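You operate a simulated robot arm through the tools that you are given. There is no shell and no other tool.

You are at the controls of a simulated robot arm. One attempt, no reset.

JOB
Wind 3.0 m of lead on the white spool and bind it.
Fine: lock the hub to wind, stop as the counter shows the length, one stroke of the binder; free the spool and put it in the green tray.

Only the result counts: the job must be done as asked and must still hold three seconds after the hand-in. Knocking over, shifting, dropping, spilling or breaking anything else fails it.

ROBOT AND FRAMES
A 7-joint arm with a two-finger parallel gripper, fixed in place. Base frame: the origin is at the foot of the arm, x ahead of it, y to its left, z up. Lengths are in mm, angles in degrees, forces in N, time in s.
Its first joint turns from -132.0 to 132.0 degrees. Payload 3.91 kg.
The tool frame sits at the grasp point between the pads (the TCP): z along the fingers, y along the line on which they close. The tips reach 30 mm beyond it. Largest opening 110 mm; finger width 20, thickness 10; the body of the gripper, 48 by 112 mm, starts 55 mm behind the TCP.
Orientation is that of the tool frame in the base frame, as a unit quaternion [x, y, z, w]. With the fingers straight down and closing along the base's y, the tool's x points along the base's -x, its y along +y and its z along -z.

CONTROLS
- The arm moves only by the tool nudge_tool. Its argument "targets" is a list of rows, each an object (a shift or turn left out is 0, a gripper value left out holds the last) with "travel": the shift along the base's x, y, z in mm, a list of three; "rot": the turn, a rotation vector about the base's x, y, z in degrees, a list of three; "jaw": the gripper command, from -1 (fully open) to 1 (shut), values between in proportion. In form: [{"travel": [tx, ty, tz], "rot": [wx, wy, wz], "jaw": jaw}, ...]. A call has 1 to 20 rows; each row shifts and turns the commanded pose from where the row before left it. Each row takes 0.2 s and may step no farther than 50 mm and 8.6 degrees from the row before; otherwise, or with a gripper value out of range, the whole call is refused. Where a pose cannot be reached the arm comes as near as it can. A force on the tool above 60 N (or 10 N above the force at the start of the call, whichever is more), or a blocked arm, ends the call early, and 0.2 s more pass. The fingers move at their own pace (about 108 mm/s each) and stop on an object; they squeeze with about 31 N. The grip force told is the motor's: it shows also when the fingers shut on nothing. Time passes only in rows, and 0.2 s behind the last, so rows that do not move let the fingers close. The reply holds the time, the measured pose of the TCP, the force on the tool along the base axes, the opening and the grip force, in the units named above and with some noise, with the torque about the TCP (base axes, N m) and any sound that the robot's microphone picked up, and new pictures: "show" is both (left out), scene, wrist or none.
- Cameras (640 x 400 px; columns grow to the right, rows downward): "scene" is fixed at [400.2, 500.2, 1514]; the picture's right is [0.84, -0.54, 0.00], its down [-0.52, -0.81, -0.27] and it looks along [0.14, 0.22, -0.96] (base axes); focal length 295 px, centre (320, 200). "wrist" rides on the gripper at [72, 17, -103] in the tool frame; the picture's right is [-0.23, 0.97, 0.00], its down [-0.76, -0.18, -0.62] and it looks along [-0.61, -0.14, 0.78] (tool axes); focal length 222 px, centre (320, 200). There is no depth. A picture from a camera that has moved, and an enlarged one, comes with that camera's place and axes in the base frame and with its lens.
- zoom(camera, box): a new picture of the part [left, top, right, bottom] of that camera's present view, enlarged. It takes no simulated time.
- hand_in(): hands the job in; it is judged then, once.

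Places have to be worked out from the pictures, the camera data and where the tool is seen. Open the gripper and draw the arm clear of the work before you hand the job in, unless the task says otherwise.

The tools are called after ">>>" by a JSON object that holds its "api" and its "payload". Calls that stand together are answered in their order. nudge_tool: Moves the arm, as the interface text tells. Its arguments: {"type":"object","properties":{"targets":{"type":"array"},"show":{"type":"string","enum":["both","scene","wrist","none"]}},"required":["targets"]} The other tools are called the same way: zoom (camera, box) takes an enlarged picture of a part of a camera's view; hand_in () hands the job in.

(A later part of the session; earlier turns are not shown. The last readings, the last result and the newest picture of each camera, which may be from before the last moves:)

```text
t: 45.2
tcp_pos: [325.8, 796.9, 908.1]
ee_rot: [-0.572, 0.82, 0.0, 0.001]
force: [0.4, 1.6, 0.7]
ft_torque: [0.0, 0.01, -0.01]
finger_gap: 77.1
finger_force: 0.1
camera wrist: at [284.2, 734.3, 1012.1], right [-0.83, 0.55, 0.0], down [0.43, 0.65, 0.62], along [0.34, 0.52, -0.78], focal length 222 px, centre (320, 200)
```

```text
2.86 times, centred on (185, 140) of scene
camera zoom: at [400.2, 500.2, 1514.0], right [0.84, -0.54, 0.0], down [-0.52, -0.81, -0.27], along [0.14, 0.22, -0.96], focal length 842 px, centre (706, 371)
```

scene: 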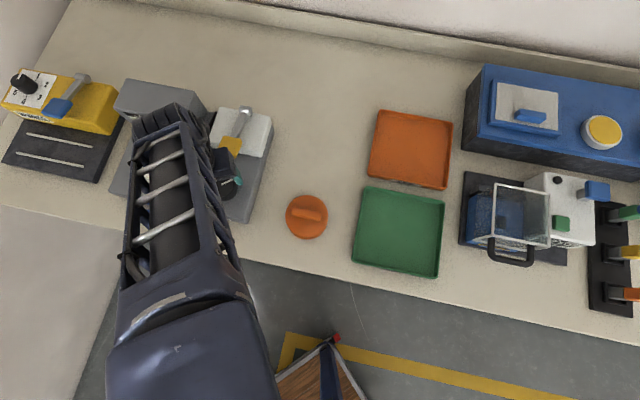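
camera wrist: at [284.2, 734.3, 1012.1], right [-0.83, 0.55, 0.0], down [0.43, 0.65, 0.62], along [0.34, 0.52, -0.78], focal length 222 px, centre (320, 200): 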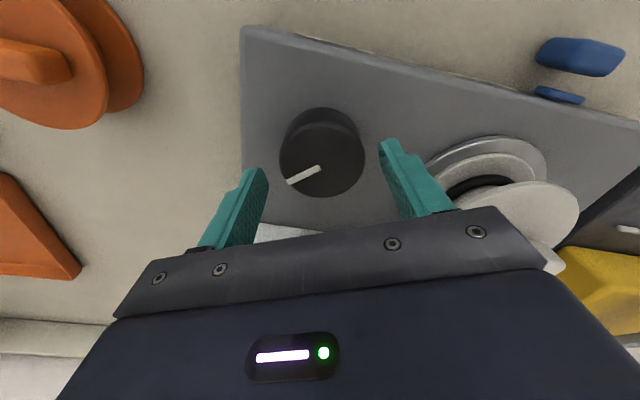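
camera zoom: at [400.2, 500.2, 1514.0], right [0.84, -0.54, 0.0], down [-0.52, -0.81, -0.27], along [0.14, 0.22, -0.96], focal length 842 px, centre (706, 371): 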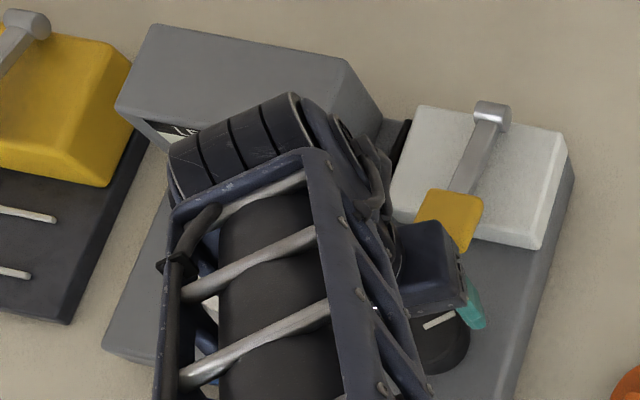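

Important: the spool core now looks dark, so lead is already being wound with the knob at ≈52°. I immediately turn to ≈142° (counter in view), descend and regrip the knob so I can stop it.

>>> {"api": "nudge_tool", "payload": {"targets": [{"travel": [0, 1, -11], "rot": [0, 0, -8.6]}, {"travel": [0, 0.5, -10], "rot": [0, 0, -8.6]}, {"jaw": 1}], "show": "both"}}

>>> {"api": "zoom", "payload": {"camera": "wrist", "box": [440, 140, 640, 300]}}

>>> {"api": "zoom", "payload": {"camera": "scene", "box": [110, 70, 260, 210]}}

```text
t: 46.0
tcp_pos: [324.9, 799.4, 887.2]
ee_rot: [-0.442, 0.897, -0.001, 0.0]
force: [-3.1, -0.6, -2.3]
ft_torque: [-0.34, -0.15, -0.02]
finger_gap: 59.3
finger_force: 44.7
camera wrist: at [267.6, 751.9, 990.3], right [-0.63, 0.77, 0.0], down [0.61, 0.5, 0.62], along [0.48, 0.39, -0.78], focal length 222 px, centre (320, 200)
```

scene: 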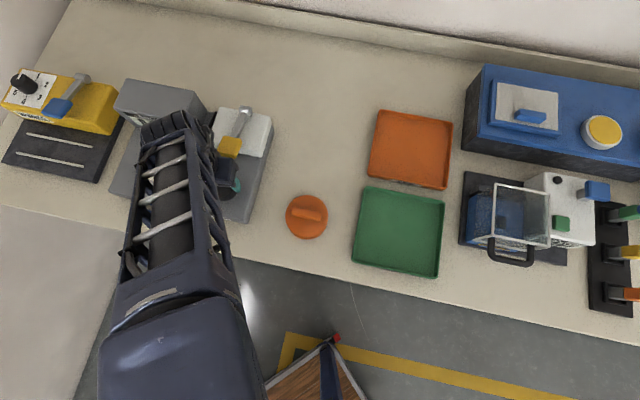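
wrist: 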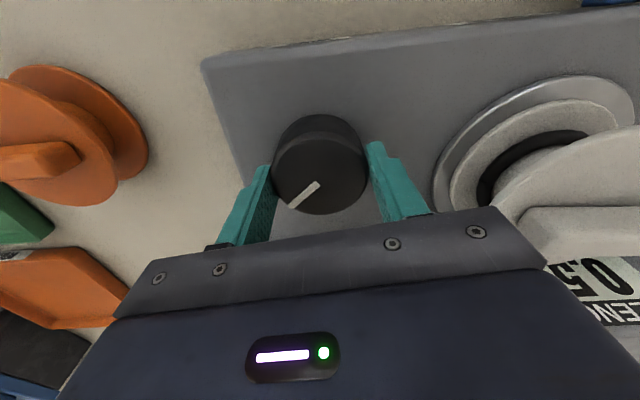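

```text
2.50 times, centred on (540, 220) of wrist
camera zoom: at [267.6, 751.9, 990.3], right [-0.63, 0.77, 0.0], down [0.61, 0.5, 0.62], along [0.48, 0.39, -0.78], focal length 555 px, centre (-230, 150)
```

zoom: 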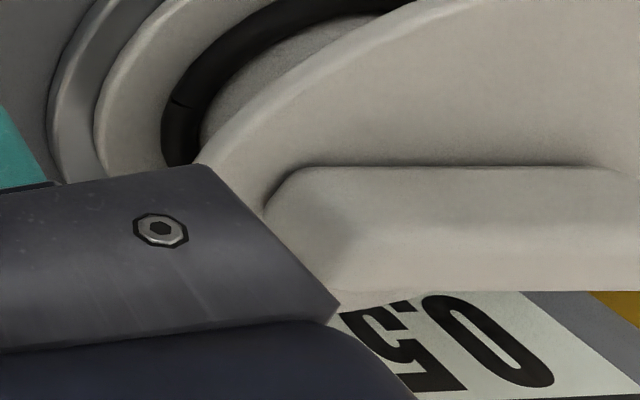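

```text
2.86 times, centred on (185, 140) of scene
camera zoom: at [400.2, 500.2, 1514.0], right [0.84, -0.54, 0.0], down [-0.52, -0.81, -0.27], along [0.14, 0.22, -0.96], focal length 842 px, centre (706, 371)
```

zoom: 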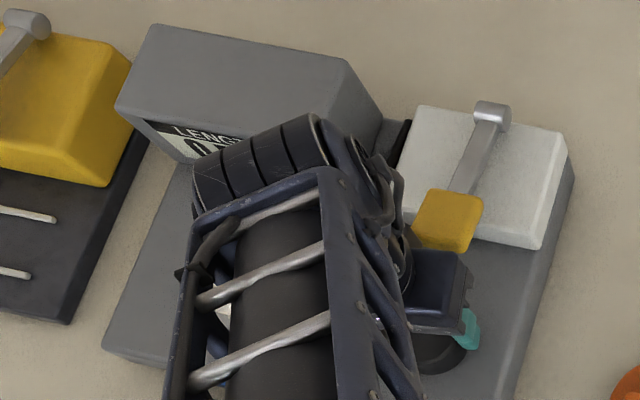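

The counter reads 0.5 m and is readable here. I hold still for a moment to see whether it is running by itself.

>>> {"api": "nudge_tool", "payload": {"targets": [{}, {}], "show": "wrist"}}

>>> {"api": "zoom", "payload": {"camera": "wrist", "box": [440, 140, 640, 300]}}

```text
t: 46.6
tcp_pos: [324.7, 799.5, 886.1]
ee_rot: [-0.443, 0.897, 0.0, 0.0]
force: [-6.6, -1.4, -7.1]
ft_torque: [-0.33, -0.16, 0.01]
finger_gap: 59.3
finger_force: 45.3
camera wrist: at [267.7, 751.8, 990.3], right [-0.63, 0.77, 0.0], down [0.61, 0.5, 0.62], along [0.48, 0.39, -0.78], focal length 222 px, centre (320, 200)
```

wrist: 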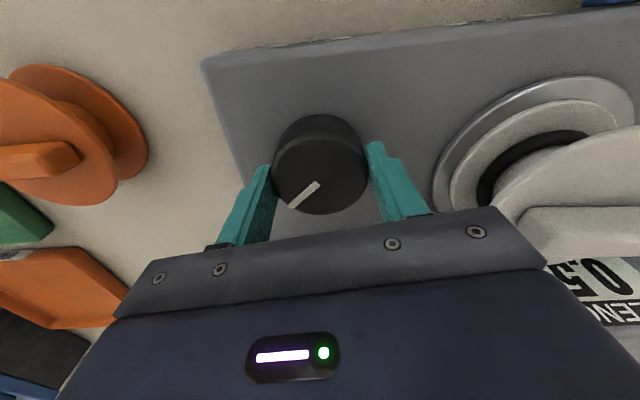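

```text
2.50 times, centred on (540, 220) of wrist
camera zoom: at [267.7, 751.8, 990.3], right [-0.63, 0.77, 0.0], down [0.61, 0.5, 0.62], along [0.48, 0.39, -0.78], focal length 555 px, centre (-230, 150)
```

zoom: 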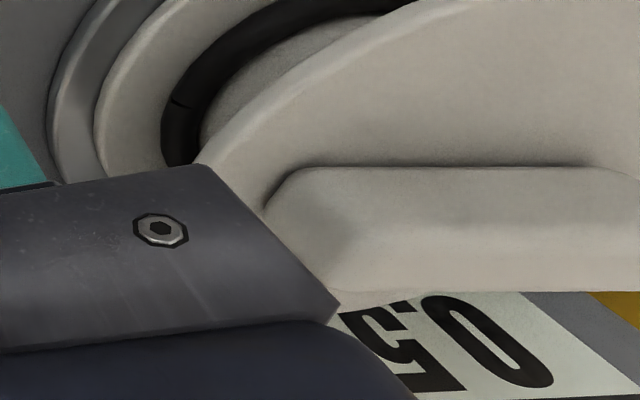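

The counter holds at 0.5 m, so length follows the knob rotation (≈0.01 m per degree). I continue clockwise by 60° with the grip I have.

>>> {"api": "nudge_tool", "payload": {"targets": [{"rot": [0, 0, -7.5]}, {"rot": [0, 0, -7.5]}, {"rot": [0, 0, -7.5]}, {"rot": [0, 0, -7.5]}], "show": "none"}}

>>> {"api": "nudge_tool", "payload": {"targets": [{"rot": [0, 0, -7.5]}, {"rot": [0, 0, -7.5]}, {"rot": [0, 0, -7.5]}, {"rot": [0, 0, -7.5]}], "show": "both"}}

>>> {"api": "zoom", "payload": {"camera": "scene", "box": [110, 70, 260, 210]}}

```text
t: 47.6
tcp_pos: [325.6, 799.5, 885.8]
ee_rot: [-0.194, 0.981, 0.0, 0.0]
force: [-2.4, -3.8, -17.5]
ft_torque: [0.45, -0.05, 0.05]
finger_gap: 59.3
finger_force: 45.8
```

```text
t: 48.6
tcp_pos: [325.0, 798.3, 887.0]
ee_rot: [0.066, 0.998, -0.001, 0.0]
force: [-4.6, -2.4, -24.5]
ft_torque: [1.03, -0.02, 0.03]
finger_gap: 59.5
finger_force: 45.4
camera wrist: at [255.7, 825.2, 990.3], right [0.35, 0.94, 0.0], down [0.73, -0.28, 0.62], along [0.58, -0.22, -0.78], focal length 222 px, centre (320, 200)
```

scene: 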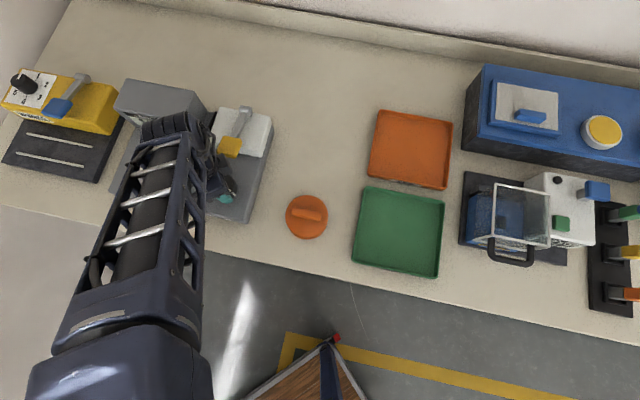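
wrist: 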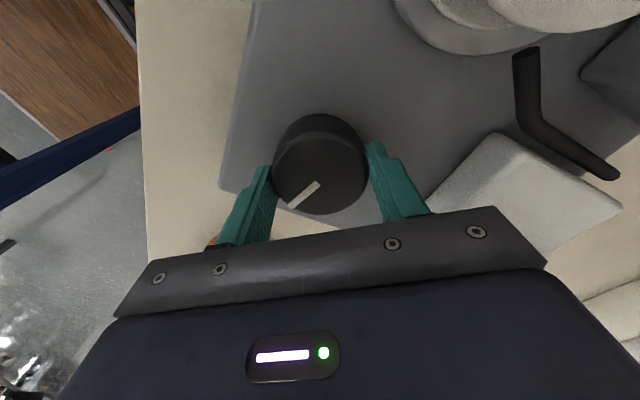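

```text
2.86 times, centred on (185, 140) of scene
camera zoom: at [400.2, 500.2, 1514.0], right [0.84, -0.54, 0.0], down [-0.52, -0.81, -0.27], along [0.14, 0.22, -0.96], focal length 842 px, centre (706, 371)
```

zoom: 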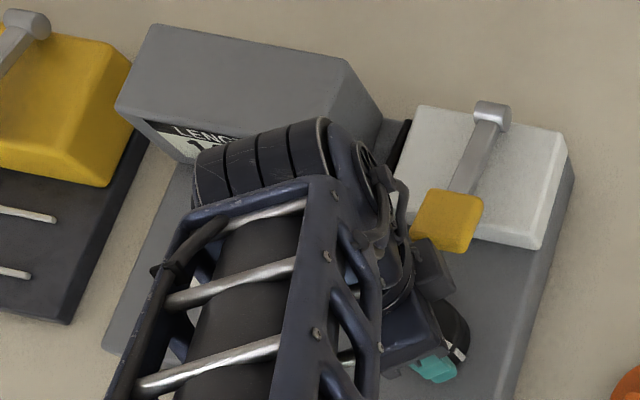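

The first digit now shows 1; the knob followed well. I release, rise, swing back +86° and regrip for the next stroke.

>>> {"api": "nudge_tool", "payload": {"targets": [{"jaw": -0.4}, {"jaw": -0.4}, {"travel": [0, 0, 22]}, {"rot": [0, 0, 8.6]}, {"rot": [0, 0, 8.6]}, {"rot": [0, 0, 8.6]}, {"rot": [0, 0, 8.6]}, {"rot": [0, 0, 8.6]}, {"rot": [0, 0, 8.6]}, {"rot": [0, 0, 8.6]}, {"rot": [0, 0, 8.6]}, {"rot": [0, 0, 8.6]}, {"rot": [0, 0, 8.6]}, {}], "show": "wrist"}}

```text
t: 51.6
tcp_pos: [326.2, 799.2, 910.2]
ee_rot: [-0.633, 0.774, 0.0, 0.0]
force: [-0.3, -0.3, -0.5]
ft_torque: [0.02, 0.02, 0.01]
finger_gap: 77.2
finger_force: 0.0
camera wrist: at [294.1, 731.1, 1012.8], right [-0.91, 0.42, 0.0], down [0.33, 0.71, 0.62], along [0.26, 0.57, -0.78], focal length 222 px, centre (320, 200)
```

wrist: 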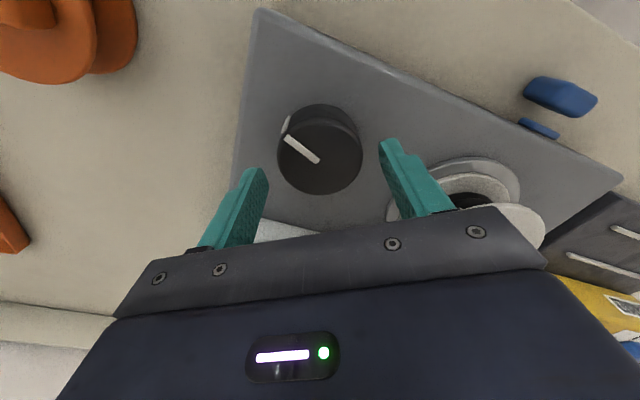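

Jaws at ≈168°; I descend, grip, and turn clockwise 26° to ≈142° where the counter can be read.

>>> {"api": "nudge_tool", "payload": {"targets": [{"travel": [0, 0, -12]}, {"travel": [0, 0, -11]}, {"jaw": 1}, {"jaw": 1}, {"jaw": 1}, {"rot": [0, 0, -6.5]}, {"rot": [0, 0, -6.5]}, {"rot": [0, 0, -6.5]}, {"rot": [0, 0, -6.5]}], "show": "wrist"}}

>>> {"api": "zoom", "payload": {"camera": "wrist", "box": [440, 140, 640, 300]}}

```text
t: 53.6
tcp_pos: [325.2, 799.5, 886.6]
ee_rot: [-0.441, 0.897, 0.0, -0.001]
force: [-11.1, -10.2, -9.3]
ft_torque: [0.06, 0.57, -0.01]
finger_gap: 58.5
finger_force: 44.9
camera wrist: at [267.5, 751.8, 989.8], right [-0.63, 0.77, 0.0], down [0.61, 0.5, 0.62], along [0.48, 0.39, -0.78], focal length 222 px, centre (320, 200)
```

wrist: 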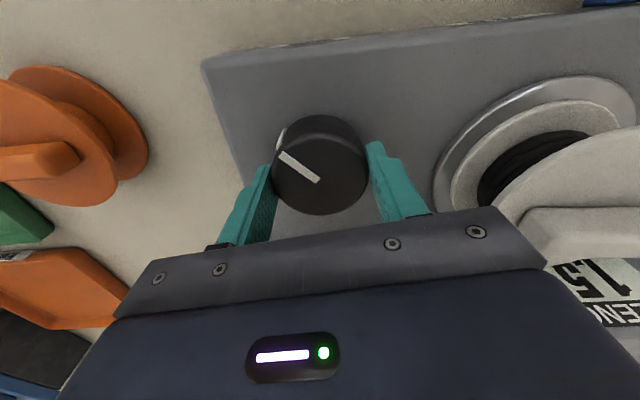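

```text
2.50 times, centred on (540, 220) of wrist
camera zoom: at [267.5, 751.8, 989.8], right [-0.63, 0.77, 0.0], down [0.61, 0.5, 0.62], along [0.48, 0.39, -0.78], focal length 555 px, centre (-230, 150)
```

zoom: 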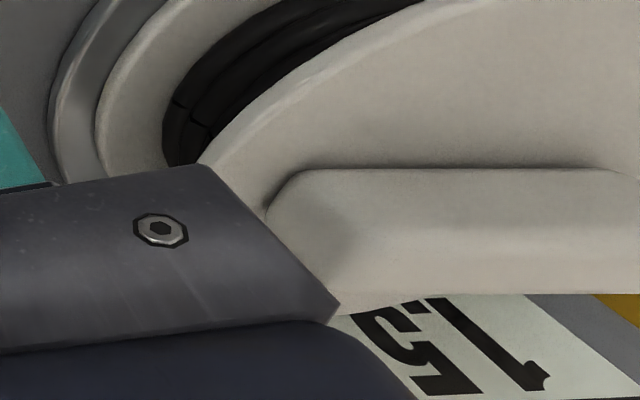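

The counter reads 1.5 m (≈0.011 m per degree). I continue clockwise 50° on this grip, which should bring it to about 2.0–2.1 m.

>>> {"api": "nudge_tool", "payload": {"targets": [{"rot": [0, 0, -7.2]}, {"rot": [0, 0, -7.2]}, {"rot": [0, 0, -7.2]}, {"rot": [0, 0, -7.2]}, {"rot": [0, 0, -7.2]}, {"rot": [0, 0, -7.2]}, {"rot": [0, 0, -7]}, {}], "show": "both"}}

>>> {"api": "zoom", "payload": {"camera": "scene", "box": [110, 70, 260, 210]}}

```text
t: 55.4
tcp_pos: [326.3, 799.0, 887.4]
ee_rot: [-0.019, 1.0, -0.001, -0.001]
force: [-14.1, 2.8, -18.0]
ft_torque: [0.32, 0.02, -0.03]
finger_gap: 58.5
finger_force: 45.1
camera wrist: at [252.3, 812.9, 989.8], right [0.19, 0.98, 0.0], down [0.77, -0.15, 0.62], along [0.61, -0.12, -0.78], focal length 222 px, centre (320, 200)
```

scene: 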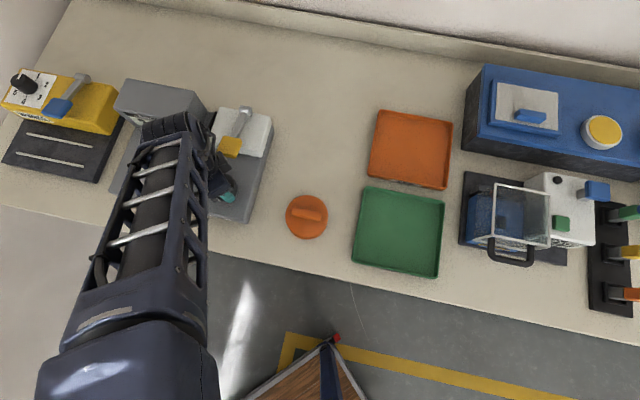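
wrist: 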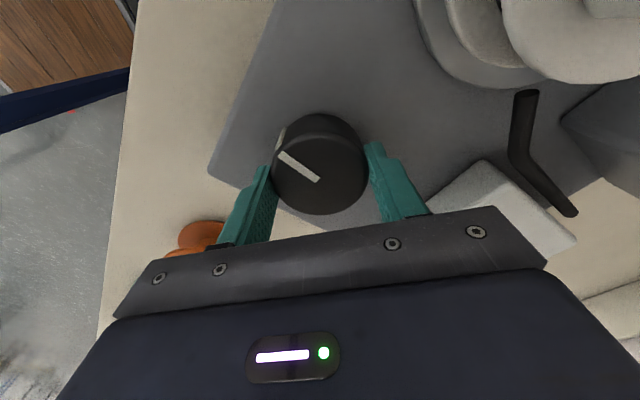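

```text
2.86 times, centred on (185, 140) of scene
camera zoom: at [400.2, 500.2, 1514.0], right [0.84, -0.54, 0.0], down [-0.52, -0.81, -0.27], along [0.14, 0.22, -0.96], focal length 842 px, centre (706, 371)
```

zoom: 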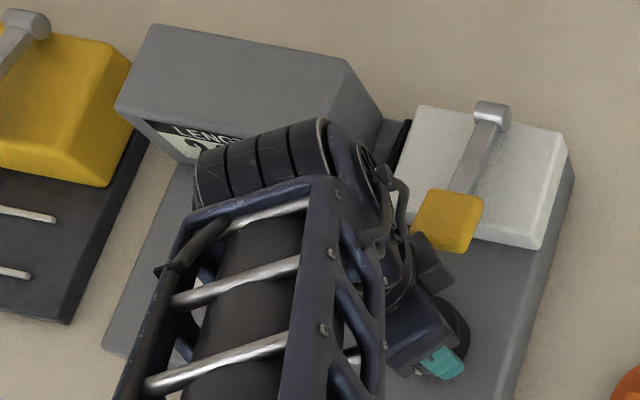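

The first digit shows 2 now. I release, rise, swing back to ≈170° and regrip again, then turn to ≈142° to read.

>>> {"api": "nudge_tool", "payload": {"targets": [{"jaw": -0.4}, {"jaw": -0.4}, {"travel": [0, 0, 22]}, {"rot": [0, 0, 8.6]}, {"rot": [0, 0, 8.6]}, {"rot": [0, 0, 8.6]}, {"rot": [0, 0, 8.6]}, {"rot": [0, 0, 8.6]}, {"rot": [0, 0, 8.6]}, {"rot": [0, 0, 8.6]}, {"rot": [0, 0, 8.6]}, {"rot": [0, 0, 8.6]}, {}, {"travel": [0, 0, -12]}, {"travel": [0, 0, -11]}, {"jaw": 1}, {"jaw": 1}, {"jaw": 1}], "show": "wrist"}}

>>> {"api": "nudge_tool", "payload": {"targets": [{"rot": [0, 0, -6.5]}, {"rot": [0, 0, -6.5]}, {"rot": [0, 0, -6.5]}, {"rot": [0, 0, -6.5]}], "show": "wrist"}}

>>> {"api": "zoom", "payload": {"camera": "wrist", "box": [440, 140, 640, 300]}}

```text
t: 59.2
tcp_pos: [325.8, 801.0, 886.2]
ee_rot: [-0.641, 0.768, 0.0, 0.0]
force: [0.0, -0.8, -1.5]
ft_torque: [0.12, -0.03, -0.01]
finger_gap: 58.5
finger_force: 44.7
camera wrist: at [295.7, 731.7, 989.6], right [-0.92, 0.4, 0.0], down [0.31, 0.72, 0.62], along [0.25, 0.57, -0.78], focal length 222 px, centre (320, 200)
```

wrist: 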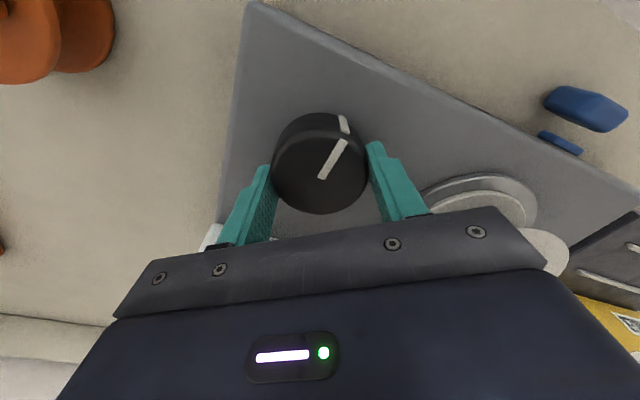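

```text
t: 60.2
tcp_pos: [326.6, 799.2, 887.0]
ee_rot: [-0.451, 0.893, 0.0, 0.0]
force: [6.0, 14.1, 4.0]
ft_torque: [-0.02, 0.23, 0.03]
finger_gap: 58.6
finger_force: 45.0
camera wrist: at [269.1, 751.2, 989.5], right [-0.65, 0.76, 0.0], down [0.59, 0.51, 0.62], along [0.47, 0.41, -0.78], focal length 222 px, centre (320, 200)
```

wrist: 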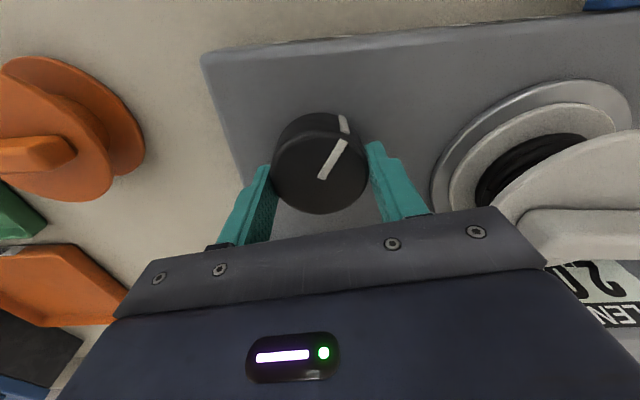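

```text
2.50 times, centred on (540, 220) of wrist
camera zoom: at [269.1, 751.2, 989.5], right [-0.65, 0.76, 0.0], down [0.59, 0.51, 0.62], along [0.47, 0.41, -0.78], focal length 555 px, centre (-230, 150)
```

zoom: 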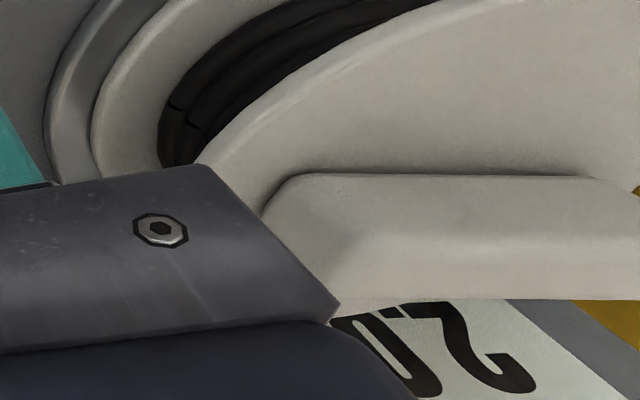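

The first digit is 2, the tenths digit is partly hidden; I zoom in tighter.

>>> {"api": "zoom", "payload": {"camera": "wrist", "box": [540, 250, 640, 310]}}

>>> {"api": "zoom", "payload": {"camera": "scene", "box": [130, 100, 210, 150]}}

```text
6.40 times, centred on (590, 280) of wrist
camera zoom: at [269.1, 751.2, 989.5], right [-0.65, 0.76, 0.0], down [0.59, 0.51, 0.62], along [0.47, 0.41, -0.78], focal length 1422 px, centre (-1408, -312)
```

zoom: 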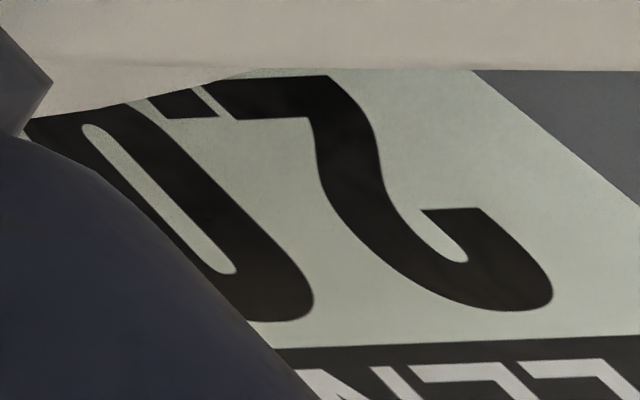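

```text
8.00 times, centred on (170, 125) of scene
camera zoom: at [400.2, 500.2, 1514.0], right [0.84, -0.54, 0.0], down [-0.52, -0.81, -0.27], along [0.14, 0.22, -0.96], focal length 2358 px, centre (1520, 800)
```

zoom: 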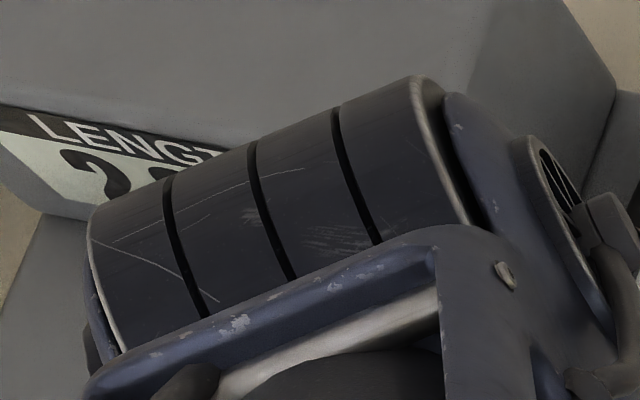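

The visible left edge of the tenths digit looks like a "0" → 2.0 m, less than I expected. I hold still for two rows to see if the counter lags behind.

>>> {"api": "nudge_tool", "payload": {"targets": [{}, {}, {}], "show": "wrist"}}

>>> {"api": "zoom", "payload": {"camera": "wrist", "box": [540, 250, 640, 310]}}

```text
t: 61.0
tcp_pos: [325.6, 800.1, 885.6]
ee_rot: [-0.45, 0.893, 0.001, 0.001]
force: [8.6, 20.4, 6.9]
ft_torque: [1.01, -0.49, -0.05]
finger_gap: 58.7
finger_force: 44.6
camera wrist: at [269.1, 751.1, 989.5], right [-0.65, 0.76, 0.0], down [0.59, 0.51, 0.62], along [0.47, 0.41, -0.78], focal length 222 px, centre (320, 200)
```

wrist: 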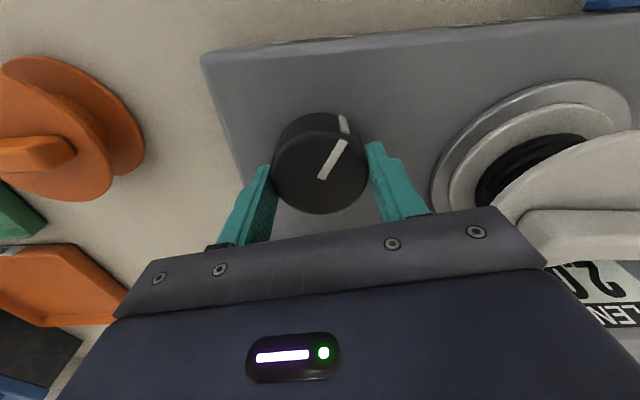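

```text
6.40 times, centred on (590, 280) of wrist
camera zoom: at [269.1, 751.1, 989.5], right [-0.65, 0.76, 0.0], down [0.59, 0.51, 0.62], along [0.47, 0.41, -0.78], focal length 1422 px, centre (-1408, -312)
```

zoom: 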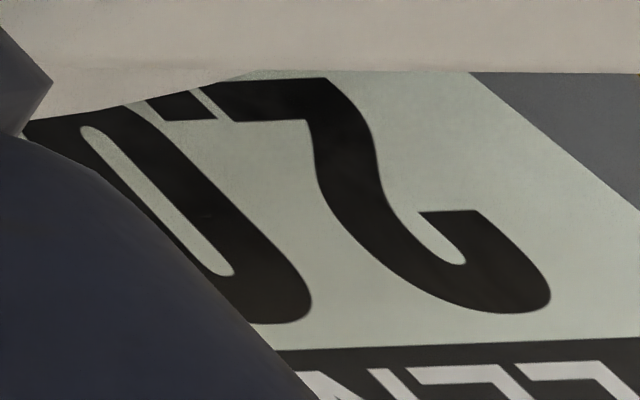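

It still shows 2.0. To separate time-driven winding from knob-driven winding I hold still 1.6 s more and read again.

>>> {"api": "nudge_tool", "payload": {"targets": [{"travel": [1.5, 3, 0]}, {}, {}, {}, {}, {}, {}, {}], "show": "wrist"}}

>>> {"api": "zoom", "payload": {"camera": "wrist", "box": [540, 250, 640, 310]}}

>>> {"api": "zoom", "payload": {"camera": "wrist", "box": [420, 60, 640, 220]}}

```text
t: 62.8
tcp_pos: [325.8, 801.0, 886.1]
ee_rot: [-0.451, 0.892, -0.001, -0.001]
force: [-6.3, -41.7, 9.9]
ft_torque: [-1.33, 0.25, 0.01]
finger_gap: 58.4
finger_force: 45.0
camera wrist: at [269.6, 751.9, 989.6], right [-0.65, 0.76, 0.0], down [0.59, 0.51, 0.62], along [0.47, 0.4, -0.78], focal length 222 px, centre (320, 200)
```

wrist: 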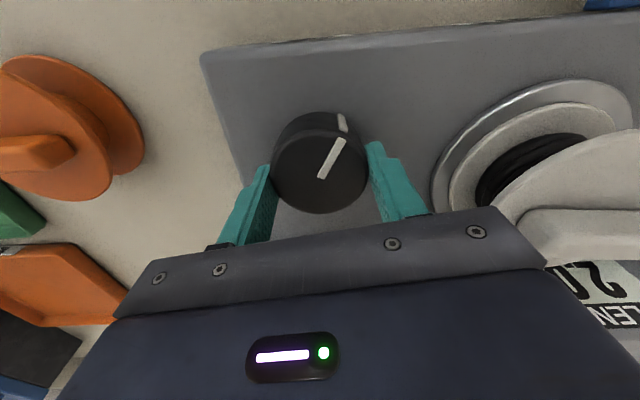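

```text
6.40 times, centred on (590, 280) of wrist
camera zoom: at [269.6, 751.9, 989.6], right [-0.65, 0.76, 0.0], down [0.59, 0.51, 0.62], along [0.47, 0.4, -0.78], focal length 1422 px, centre (-1408, -312)
```

zoom: 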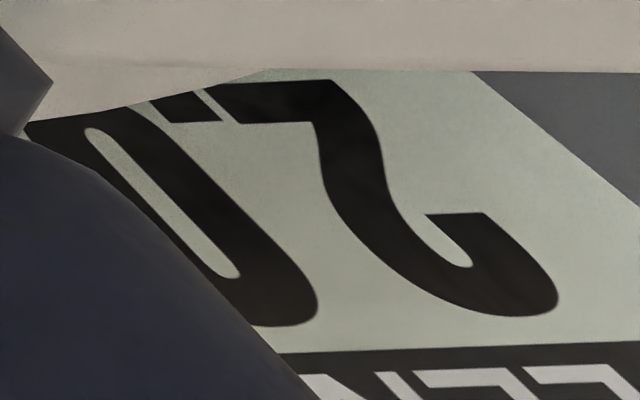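

```text
2.50 times, centred on (530, 140) of wrist
camera zoom: at [269.6, 751.9, 989.6], right [-0.65, 0.76, 0.0], down [0.59, 0.51, 0.62], along [0.47, 0.4, -0.78], focal length 555 px, centre (-205, 350)
```

zoom: 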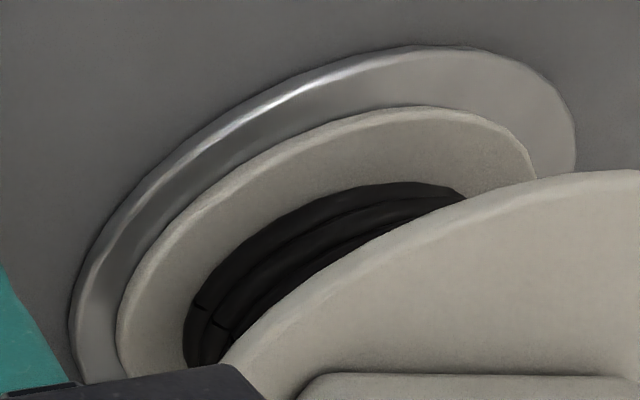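

Static at 2.0 m, so winding is purely knob-driven. I remove the side load I introduced and turn clockwise 6° while reading.

>>> {"api": "nudge_tool", "payload": {"targets": [{"travel": [-0.5, -2, 0]}, {"rot": [0, 0, -3]}, {"rot": [0, 0, -3]}, {}], "show": "wrist"}}

>>> {"api": "zoom", "payload": {"camera": "wrist", "box": [540, 230, 640, 310]}}

```text
t: 63.8
tcp_pos: [327.3, 800.7, 885.7]
ee_rot: [-0.404, 0.915, 0.002, 0.001]
force: [-3.3, -7.0, -4.4]
ft_torque: [1.08, -0.56, 0.02]
finger_gap: 58.5
finger_force: 44.9
camera wrist: at [265.0, 757.8, 989.4], right [-0.57, 0.82, 0.0], down [0.64, 0.44, 0.62], along [0.51, 0.35, -0.78], focal length 222 px, centre (320, 200)
```

wrist: 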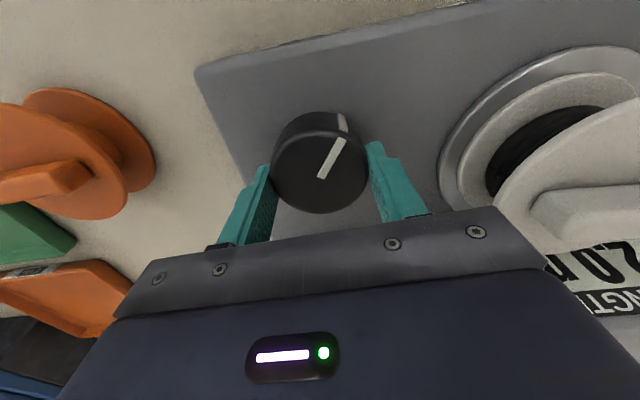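

```text
5.00 times, centred on (590, 270) of wrist
camera zoom: at [265.0, 757.8, 989.4], right [-0.57, 0.82, 0.0], down [0.64, 0.44, 0.62], along [0.51, 0.35, -0.78], focal length 1111 px, centre (-1030, -150)
```

zoom: 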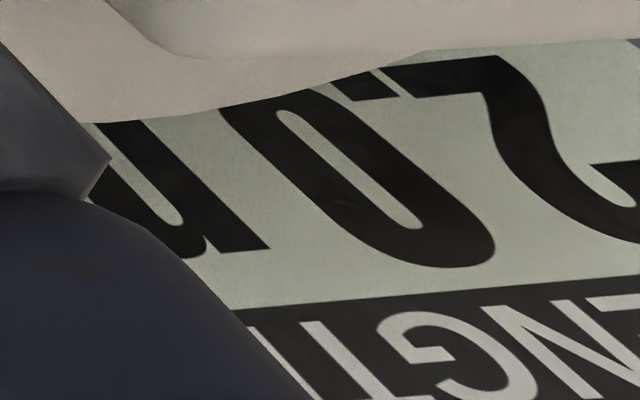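

It is clearly 2.0 m. I turn another 6° clockwise and read again to get the true rate.

>>> {"api": "nudge_tool", "payload": {"targets": [{"rot": [0, 0, -3]}, {"rot": [0, 0, -3]}, {}], "show": "wrist"}}

>>> {"api": "zoom", "payload": {"camera": "wrist", "box": [540, 210, 640, 290]}}

```text
t: 64.6
tcp_pos: [327.4, 799.7, 885.8]
ee_rot: [-0.355, 0.935, 0.0, 0.0]
force: [-0.1, -4.5, 3.3]
ft_torque: [-0.82, 0.47, 0.0]
finger_gap: 58.5
finger_force: 44.5
camera wrist: at [261.0, 764.4, 989.5], right [-0.48, 0.88, 0.0], down [0.69, 0.37, 0.62], along [0.55, 0.3, -0.78], focal length 222 px, centre (320, 200)
```

wrist: 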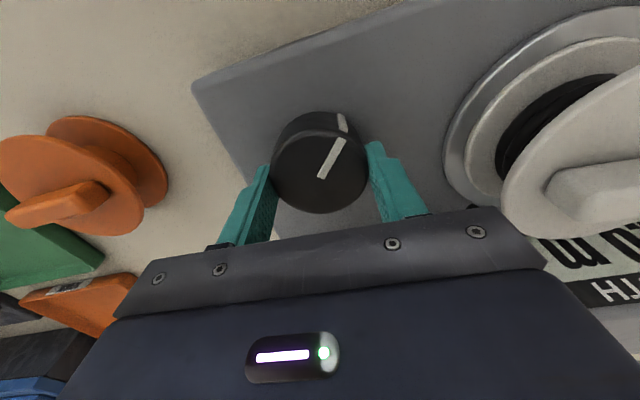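

```text
5.00 times, centred on (590, 250) of wrist
camera zoom: at [261.0, 764.4, 989.5], right [-0.48, 0.88, 0.0], down [0.69, 0.37, 0.62], along [0.55, 0.3, -0.78], focal length 1111 px, centre (-1030, -50)
```

zoom: 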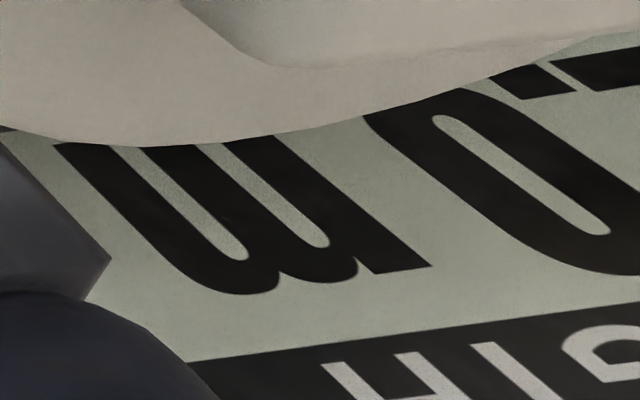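

Still 2.0 at ≈225° of knob, so the counter seems to advance in 0.5 m steps per 45° (0.5@52°, 1.5@137°, 2.0@188–225°). I turn 4° more to see if it flips to 2.5.

>>> {"api": "nudge_tool", "payload": {"targets": [{"rot": [0, 0, -4]}, {}], "show": "both"}}

>>> {"api": "zoom", "payload": {"camera": "wrist", "box": [540, 190, 640, 270]}}

>>> {"api": "zoom", "payload": {"camera": "scene", "box": [130, 100, 210, 150]}}

```text
t: 65.2
tcp_pos: [326.6, 799.8, 886.1]
ee_rot: [-0.322, 0.947, -0.001, 0.0]
force: [1.6, -7.1, 3.3]
ft_torque: [0.12, -0.36, 0.02]
finger_gap: 58.0
finger_force: 45.1
camera wrist: at [258.8, 769.0, 989.5], right [-0.41, 0.91, 0.0], down [0.71, 0.32, 0.62], along [0.57, 0.26, -0.78], focal length 222 px, centre (320, 200)
```

scene: 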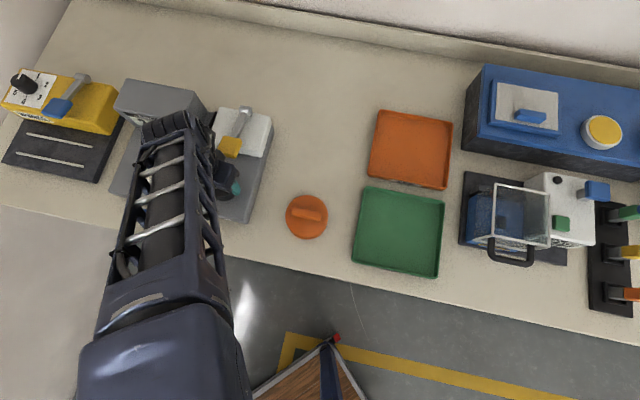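
wrist: 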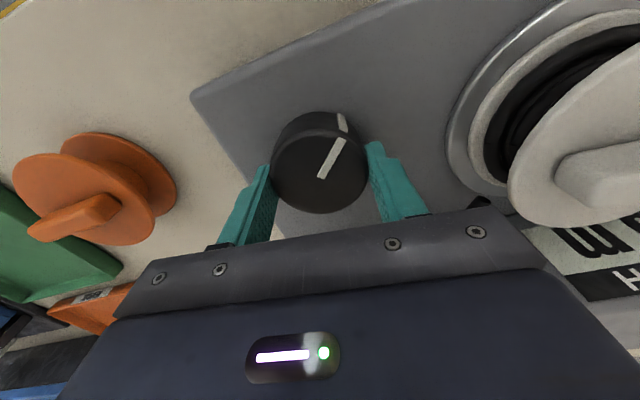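

```text
5.00 times, centred on (590, 230) of wrist
camera zoom: at [258.8, 769.0, 989.5], right [-0.41, 0.91, 0.0], down [0.71, 0.32, 0.62], along [0.57, 0.26, -0.78], focal length 1111 px, centre (-1030, 50)
```

zoom: 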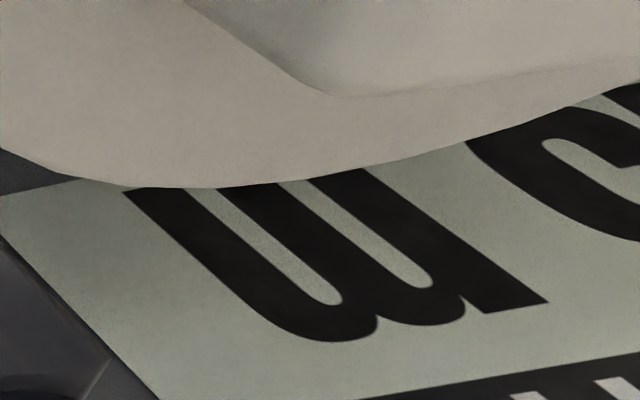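

```text
8.00 times, centred on (170, 125) of scene
camera zoom: at [400.2, 500.2, 1514.0], right [0.84, -0.54, 0.0], down [-0.52, -0.81, -0.27], along [0.14, 0.22, -0.96], focal length 2358 px, centre (1520, 800)
```

zoom: 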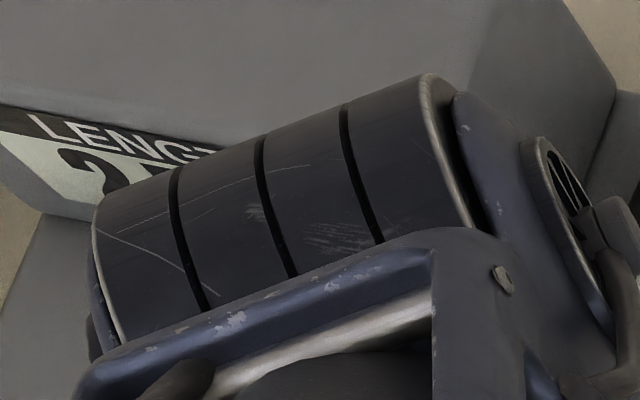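

The tenths digit changed (2.5 m at ≈229°), confirming 0.5 m per 45° detent; 3.0 m should come at ≈270°. I release, swing back to ≈170°, regrip and turn clockwise again.

>>> {"api": "nudge_tool", "payload": {"targets": [{"jaw": -0.4}, {"jaw": -0.4}, {"travel": [0, 0, 22]}, {"rot": [0, 0, 8.6]}, {"rot": [0, 0, 8.6]}, {"rot": [0, 0, 8.6]}, {"rot": [0, 0, 8.6]}, {"rot": [0, 0, 8.6]}, {}, {"travel": [0, 0, -12]}, {"travel": [0, 0, -11]}, {"jaw": 1}, {"jaw": 1}, {"jaw": 1}], "show": "wrist"}}

>>> {"api": "nudge_tool", "payload": {"targets": [{"rot": [0, 0, -6]}, {"rot": [0, 0, -6]}, {"rot": [0, 0, -6]}, {"rot": [0, 0, -6]}, {"rot": [0, 0, -3]}, {}], "show": "wrist"}}

>>> {"api": "zoom", "payload": {"camera": "wrist", "box": [540, 230, 640, 310]}}

```text
t: 68.2
tcp_pos: [324.8, 801.0, 883.9]
ee_rot: [-0.647, 0.762, 0.0, -0.001]
force: [-10.5, 2.3, -2.6]
ft_torque: [-0.08, -0.47, 0.02]
finger_gap: 59.4
finger_force: 45.1
camera wrist: at [297.0, 731.5, 987.8], right [-0.92, 0.38, 0.0], down [0.3, 0.72, 0.62], along [0.24, 0.58, -0.78], focal length 222 px, centre (320, 200)
```

wrist: 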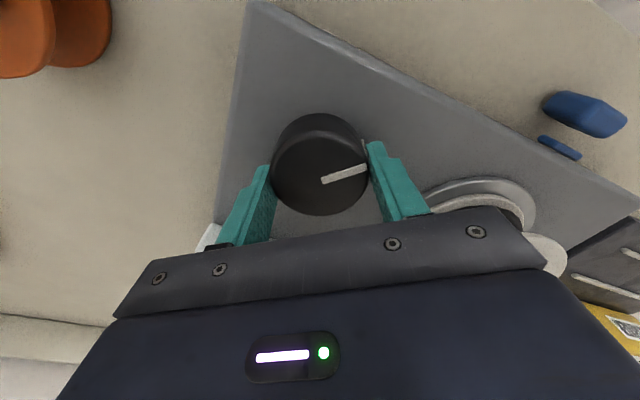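

```text
t: 69.6
tcp_pos: [326.1, 799.3, 884.5]
ee_rot: [-0.451, 0.893, 0.0, 0.0]
force: [-9.7, 1.1, -7.1]
ft_torque: [0.22, 0.79, -0.07]
finger_gap: 59.4
finger_force: 44.8
camera wrist: at [269.4, 751.7, 987.8], right [-0.65, 0.76, 0.0], down [0.59, 0.51, 0.62], along [0.47, 0.4, -0.78], focal length 222 px, centre (320, 200)
```

wrist: 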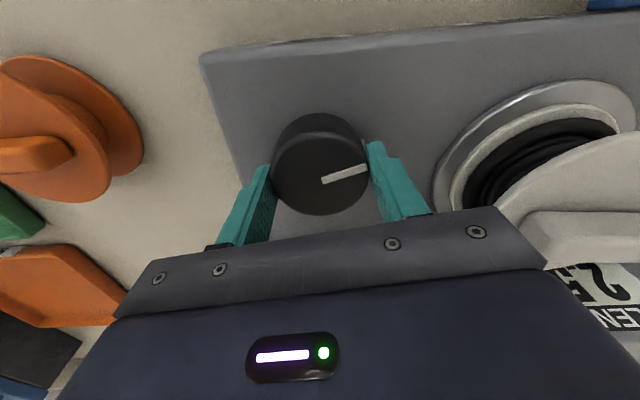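

```text
5.00 times, centred on (590, 270) of wrist
camera zoom: at [269.4, 751.7, 987.8], right [-0.65, 0.76, 0.0], down [0.59, 0.51, 0.62], along [0.47, 0.4, -0.78], focal length 1111 px, centre (-1030, -150)
```

zoom: 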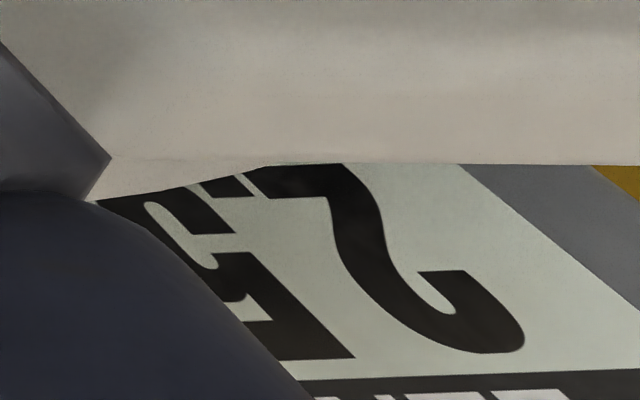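

Now clearly 2.5 m, knob ≈256°. I turn clockwise 9° more and read, approaching the 270° step slowly.

>>> {"api": "nudge_tool", "payload": {"targets": [{"rot": [0, 0, -4.5]}, {"rot": [0, 0, -4.5]}, {}], "show": "wrist"}}

>>> {"api": "zoom", "payload": {"camera": "wrist", "box": [540, 210, 640, 290]}}

```text
t: 70.4
tcp_pos: [327.4, 800.3, 883.9]
ee_rot: [-0.38, 0.925, 0.0, 0.001]
force: [-11.0, -7.0, -7.5]
ft_torque: [0.47, 0.87, -0.06]
finger_gap: 59.4
finger_force: 44.7
camera wrist: at [262.8, 761.0, 987.9], right [-0.52, 0.85, 0.0], down [0.67, 0.41, 0.62], along [0.53, 0.32, -0.78], focal length 222 px, centre (320, 200)
```

wrist: 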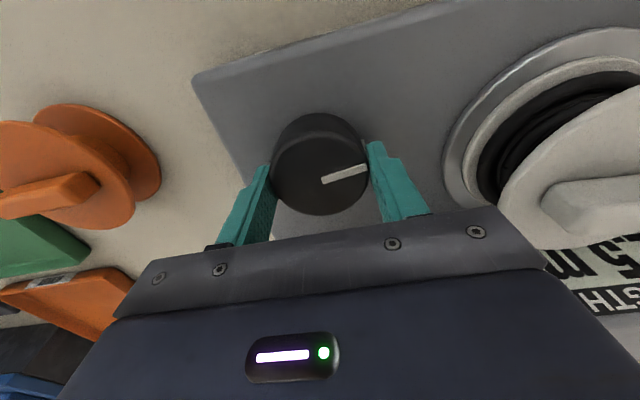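

```text
5.00 times, centred on (590, 250) of wrist
camera zoom: at [262.8, 761.0, 987.9], right [-0.52, 0.85, 0.0], down [0.67, 0.41, 0.62], along [0.53, 0.32, -0.78], focal length 1111 px, centre (-1030, -50)
```

zoom: 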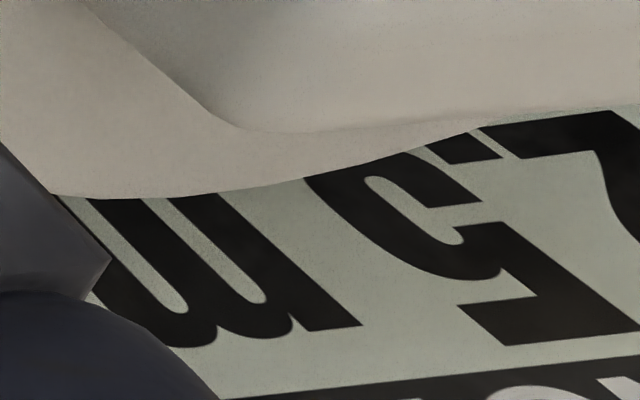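

Still 2.5 at ≈265°. Another 5° clockwise.

>>> {"api": "nudge_tool", "payload": {"targets": [{"rot": [0, 0, -5]}, {}], "show": "wrist"}}

>>> {"api": "zoom", "payload": {"camera": "wrist", "box": [540, 200, 640, 280]}}

```text
t: 71.0
tcp_pos: [327.2, 799.7, 884.0]
ee_rot: [-0.339, 0.941, 0.0, 0.001]
force: [-4.1, -9.0, -12.3]
ft_torque: [0.4, 0.56, 0.0]
finger_gap: 59.4
finger_force: 45.2
camera wrist: at [259.7, 766.7, 987.9], right [-0.45, 0.9, 0.0], down [0.7, 0.35, 0.62], along [0.56, 0.28, -0.78], focal length 222 px, centre (320, 200)
```

wrist: 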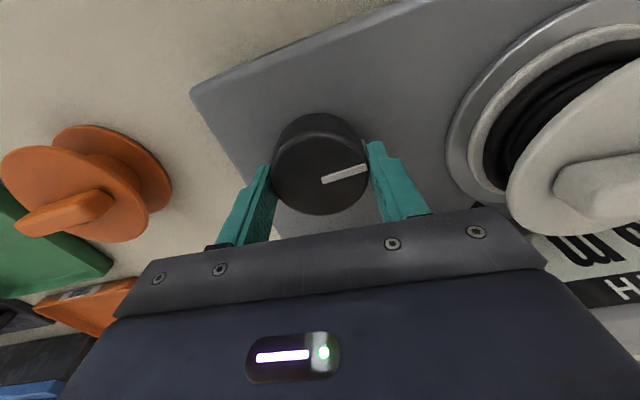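

```text
5.00 times, centred on (590, 240) of wrist
camera zoom: at [259.7, 766.7, 987.9], right [-0.45, 0.9, 0.0], down [0.7, 0.35, 0.62], along [0.56, 0.28, -0.78], focal length 1111 px, centre (-1030, 0)
```

zoom: 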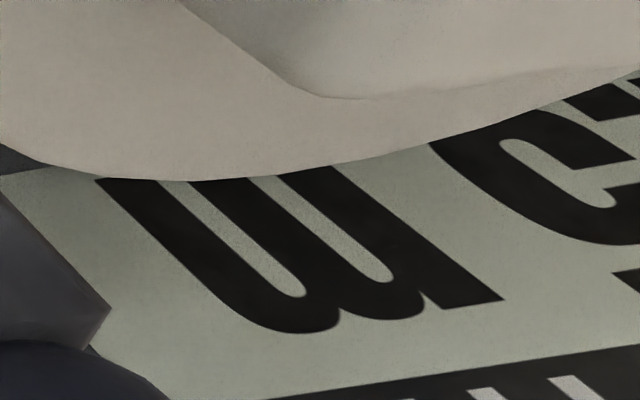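

Still 2.5. I go 4° further and check both views.

>>> {"api": "nudge_tool", "payload": {"targets": [{"rot": [0, 0, -4]}, {}], "show": "both"}}

>>> {"api": "zoom", "payload": {"camera": "wrist", "box": [540, 190, 640, 270]}}

>>> {"api": "zoom", "payload": {"camera": "scene", "box": [130, 100, 210, 150]}}

```text
t: 71.6
tcp_pos: [326.6, 799.5, 885.0]
ee_rot: [-0.306, 0.952, -0.001, -0.001]
force: [-4.6, -18.5, -14.2]
ft_torque: [0.22, 0.05, 0.03]
finger_gap: 59.4
finger_force: 45.5
camera wrist: at [257.6, 771.4, 987.9], right [-0.38, 0.92, 0.0], down [0.72, 0.3, 0.62], along [0.58, 0.24, -0.78], focal length 222 px, centre (320, 200)
```

scene: 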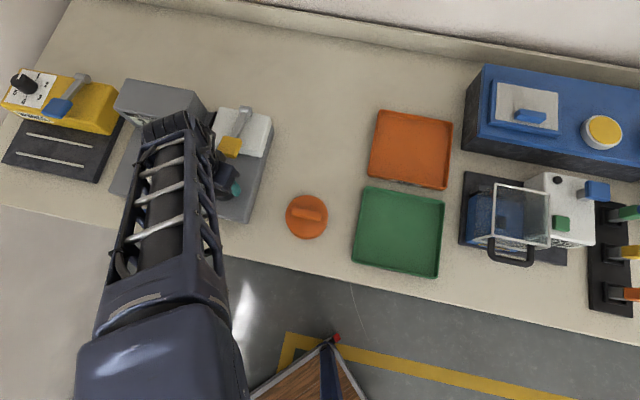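
wrist: 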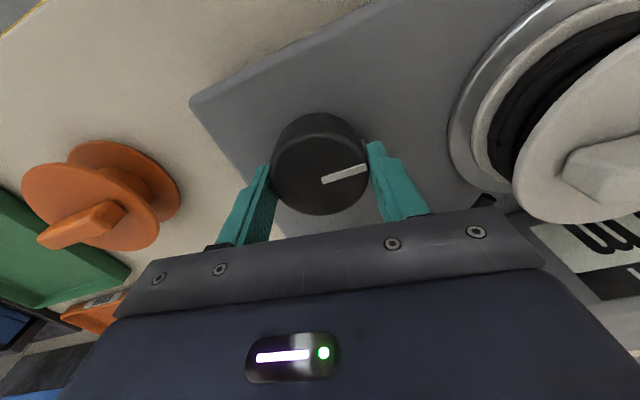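

```text
5.00 times, centred on (590, 230) of wrist
camera zoom: at [257.6, 771.4, 987.9], right [-0.38, 0.92, 0.0], down [0.72, 0.3, 0.62], along [0.58, 0.24, -0.78], focal length 1111 px, centre (-1030, 50)
```

zoom: 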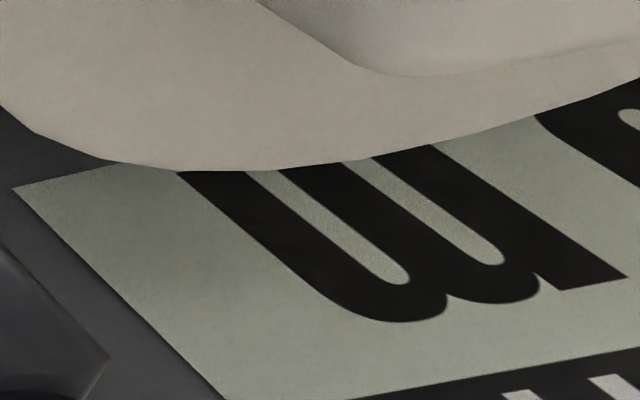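

```text
8.00 times, centred on (170, 125) of scene
camera zoom: at [400.2, 500.2, 1514.0], right [0.84, -0.54, 0.0], down [-0.52, -0.81, -0.27], along [0.14, 0.22, -0.96], focal length 2358 px, centre (1520, 800)
```

zoom: 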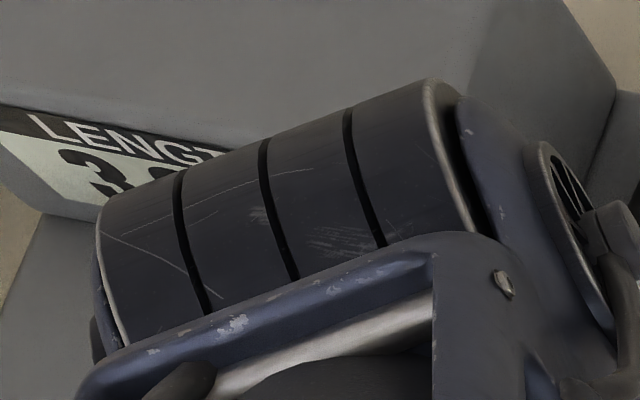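

The scene view now shows "3.0" on the counter (knob ≈274°). I stop here, release the knob gently and rise to confirm the reading.

>>> {"api": "nudge_tool", "payload": {"targets": [{"rot": [0, 0, -1.5]}, {"jaw": -0.2}, {"jaw": -0.4}, {"travel": [0, 0, 25]}, {"travel": [0, 0, 40]}], "show": "both"}}

>>> {"api": "zoom", "payload": {"camera": "wrist", "box": [440, 60, 640, 220]}}

>>> {"api": "zoom", "payload": {"camera": "scene", "box": [130, 100, 210, 150]}}

```text
t: 72.8
tcp_pos: [326.2, 800.2, 949.4]
ee_rot: [-0.294, 0.956, 0.0, 0.0]
force: [0.4, -0.5, -1.0]
ft_torque: [0.0, 0.02, -0.02]
finger_gap: 76.8
finger_force: 0.1
camera wrist: at [257.4, 773.7, 1052.8], right [-0.36, 0.93, 0.0], down [0.73, 0.28, 0.62], along [0.58, 0.22, -0.78], focal length 222 px, centre (320, 200)
```

scene: 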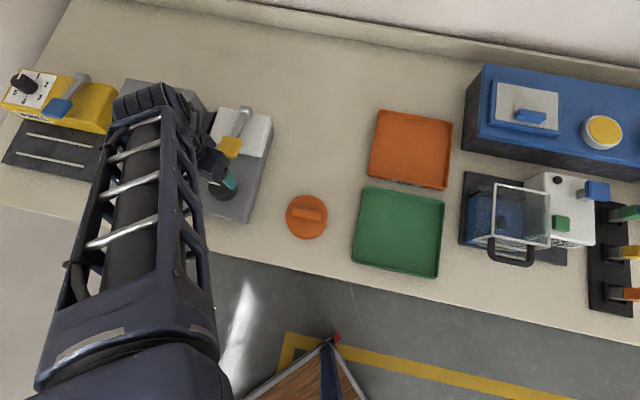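
wrist: 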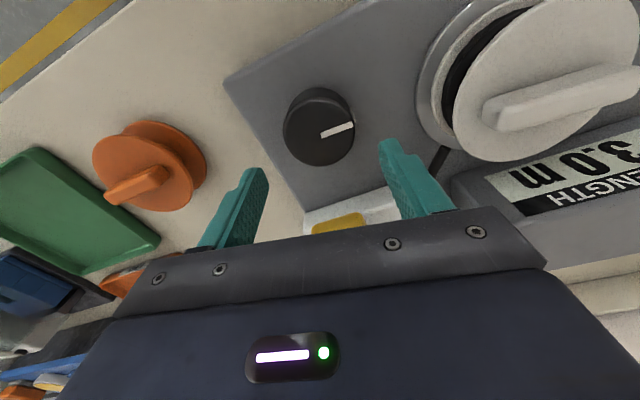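

```text
2.50 times, centred on (540, 140) of wrist
camera zoom: at [257.4, 773.7, 1052.8], right [-0.36, 0.93, 0.0], down [0.73, 0.28, 0.62], along [0.58, 0.22, -0.78], focal length 555 px, centre (-230, 350)
```

zoom: 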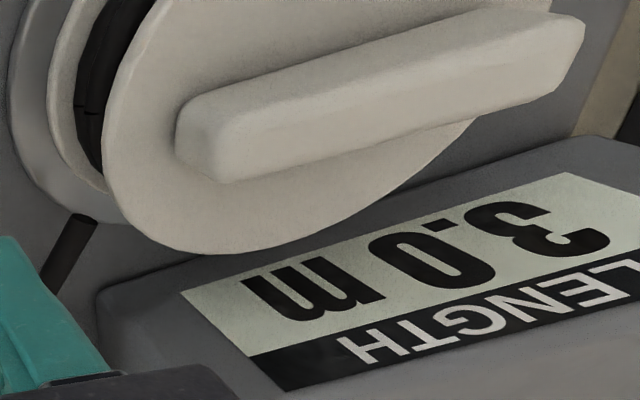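

```text
8.00 times, centred on (170, 125) of scene
camera zoom: at [400.2, 500.2, 1514.0], right [0.84, -0.54, 0.0], down [-0.52, -0.81, -0.27], along [0.14, 0.22, -0.96], focal length 2358 px, centre (1520, 800)
```

zoom: 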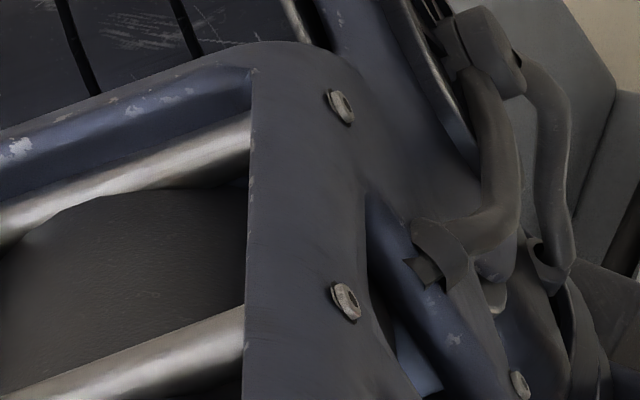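

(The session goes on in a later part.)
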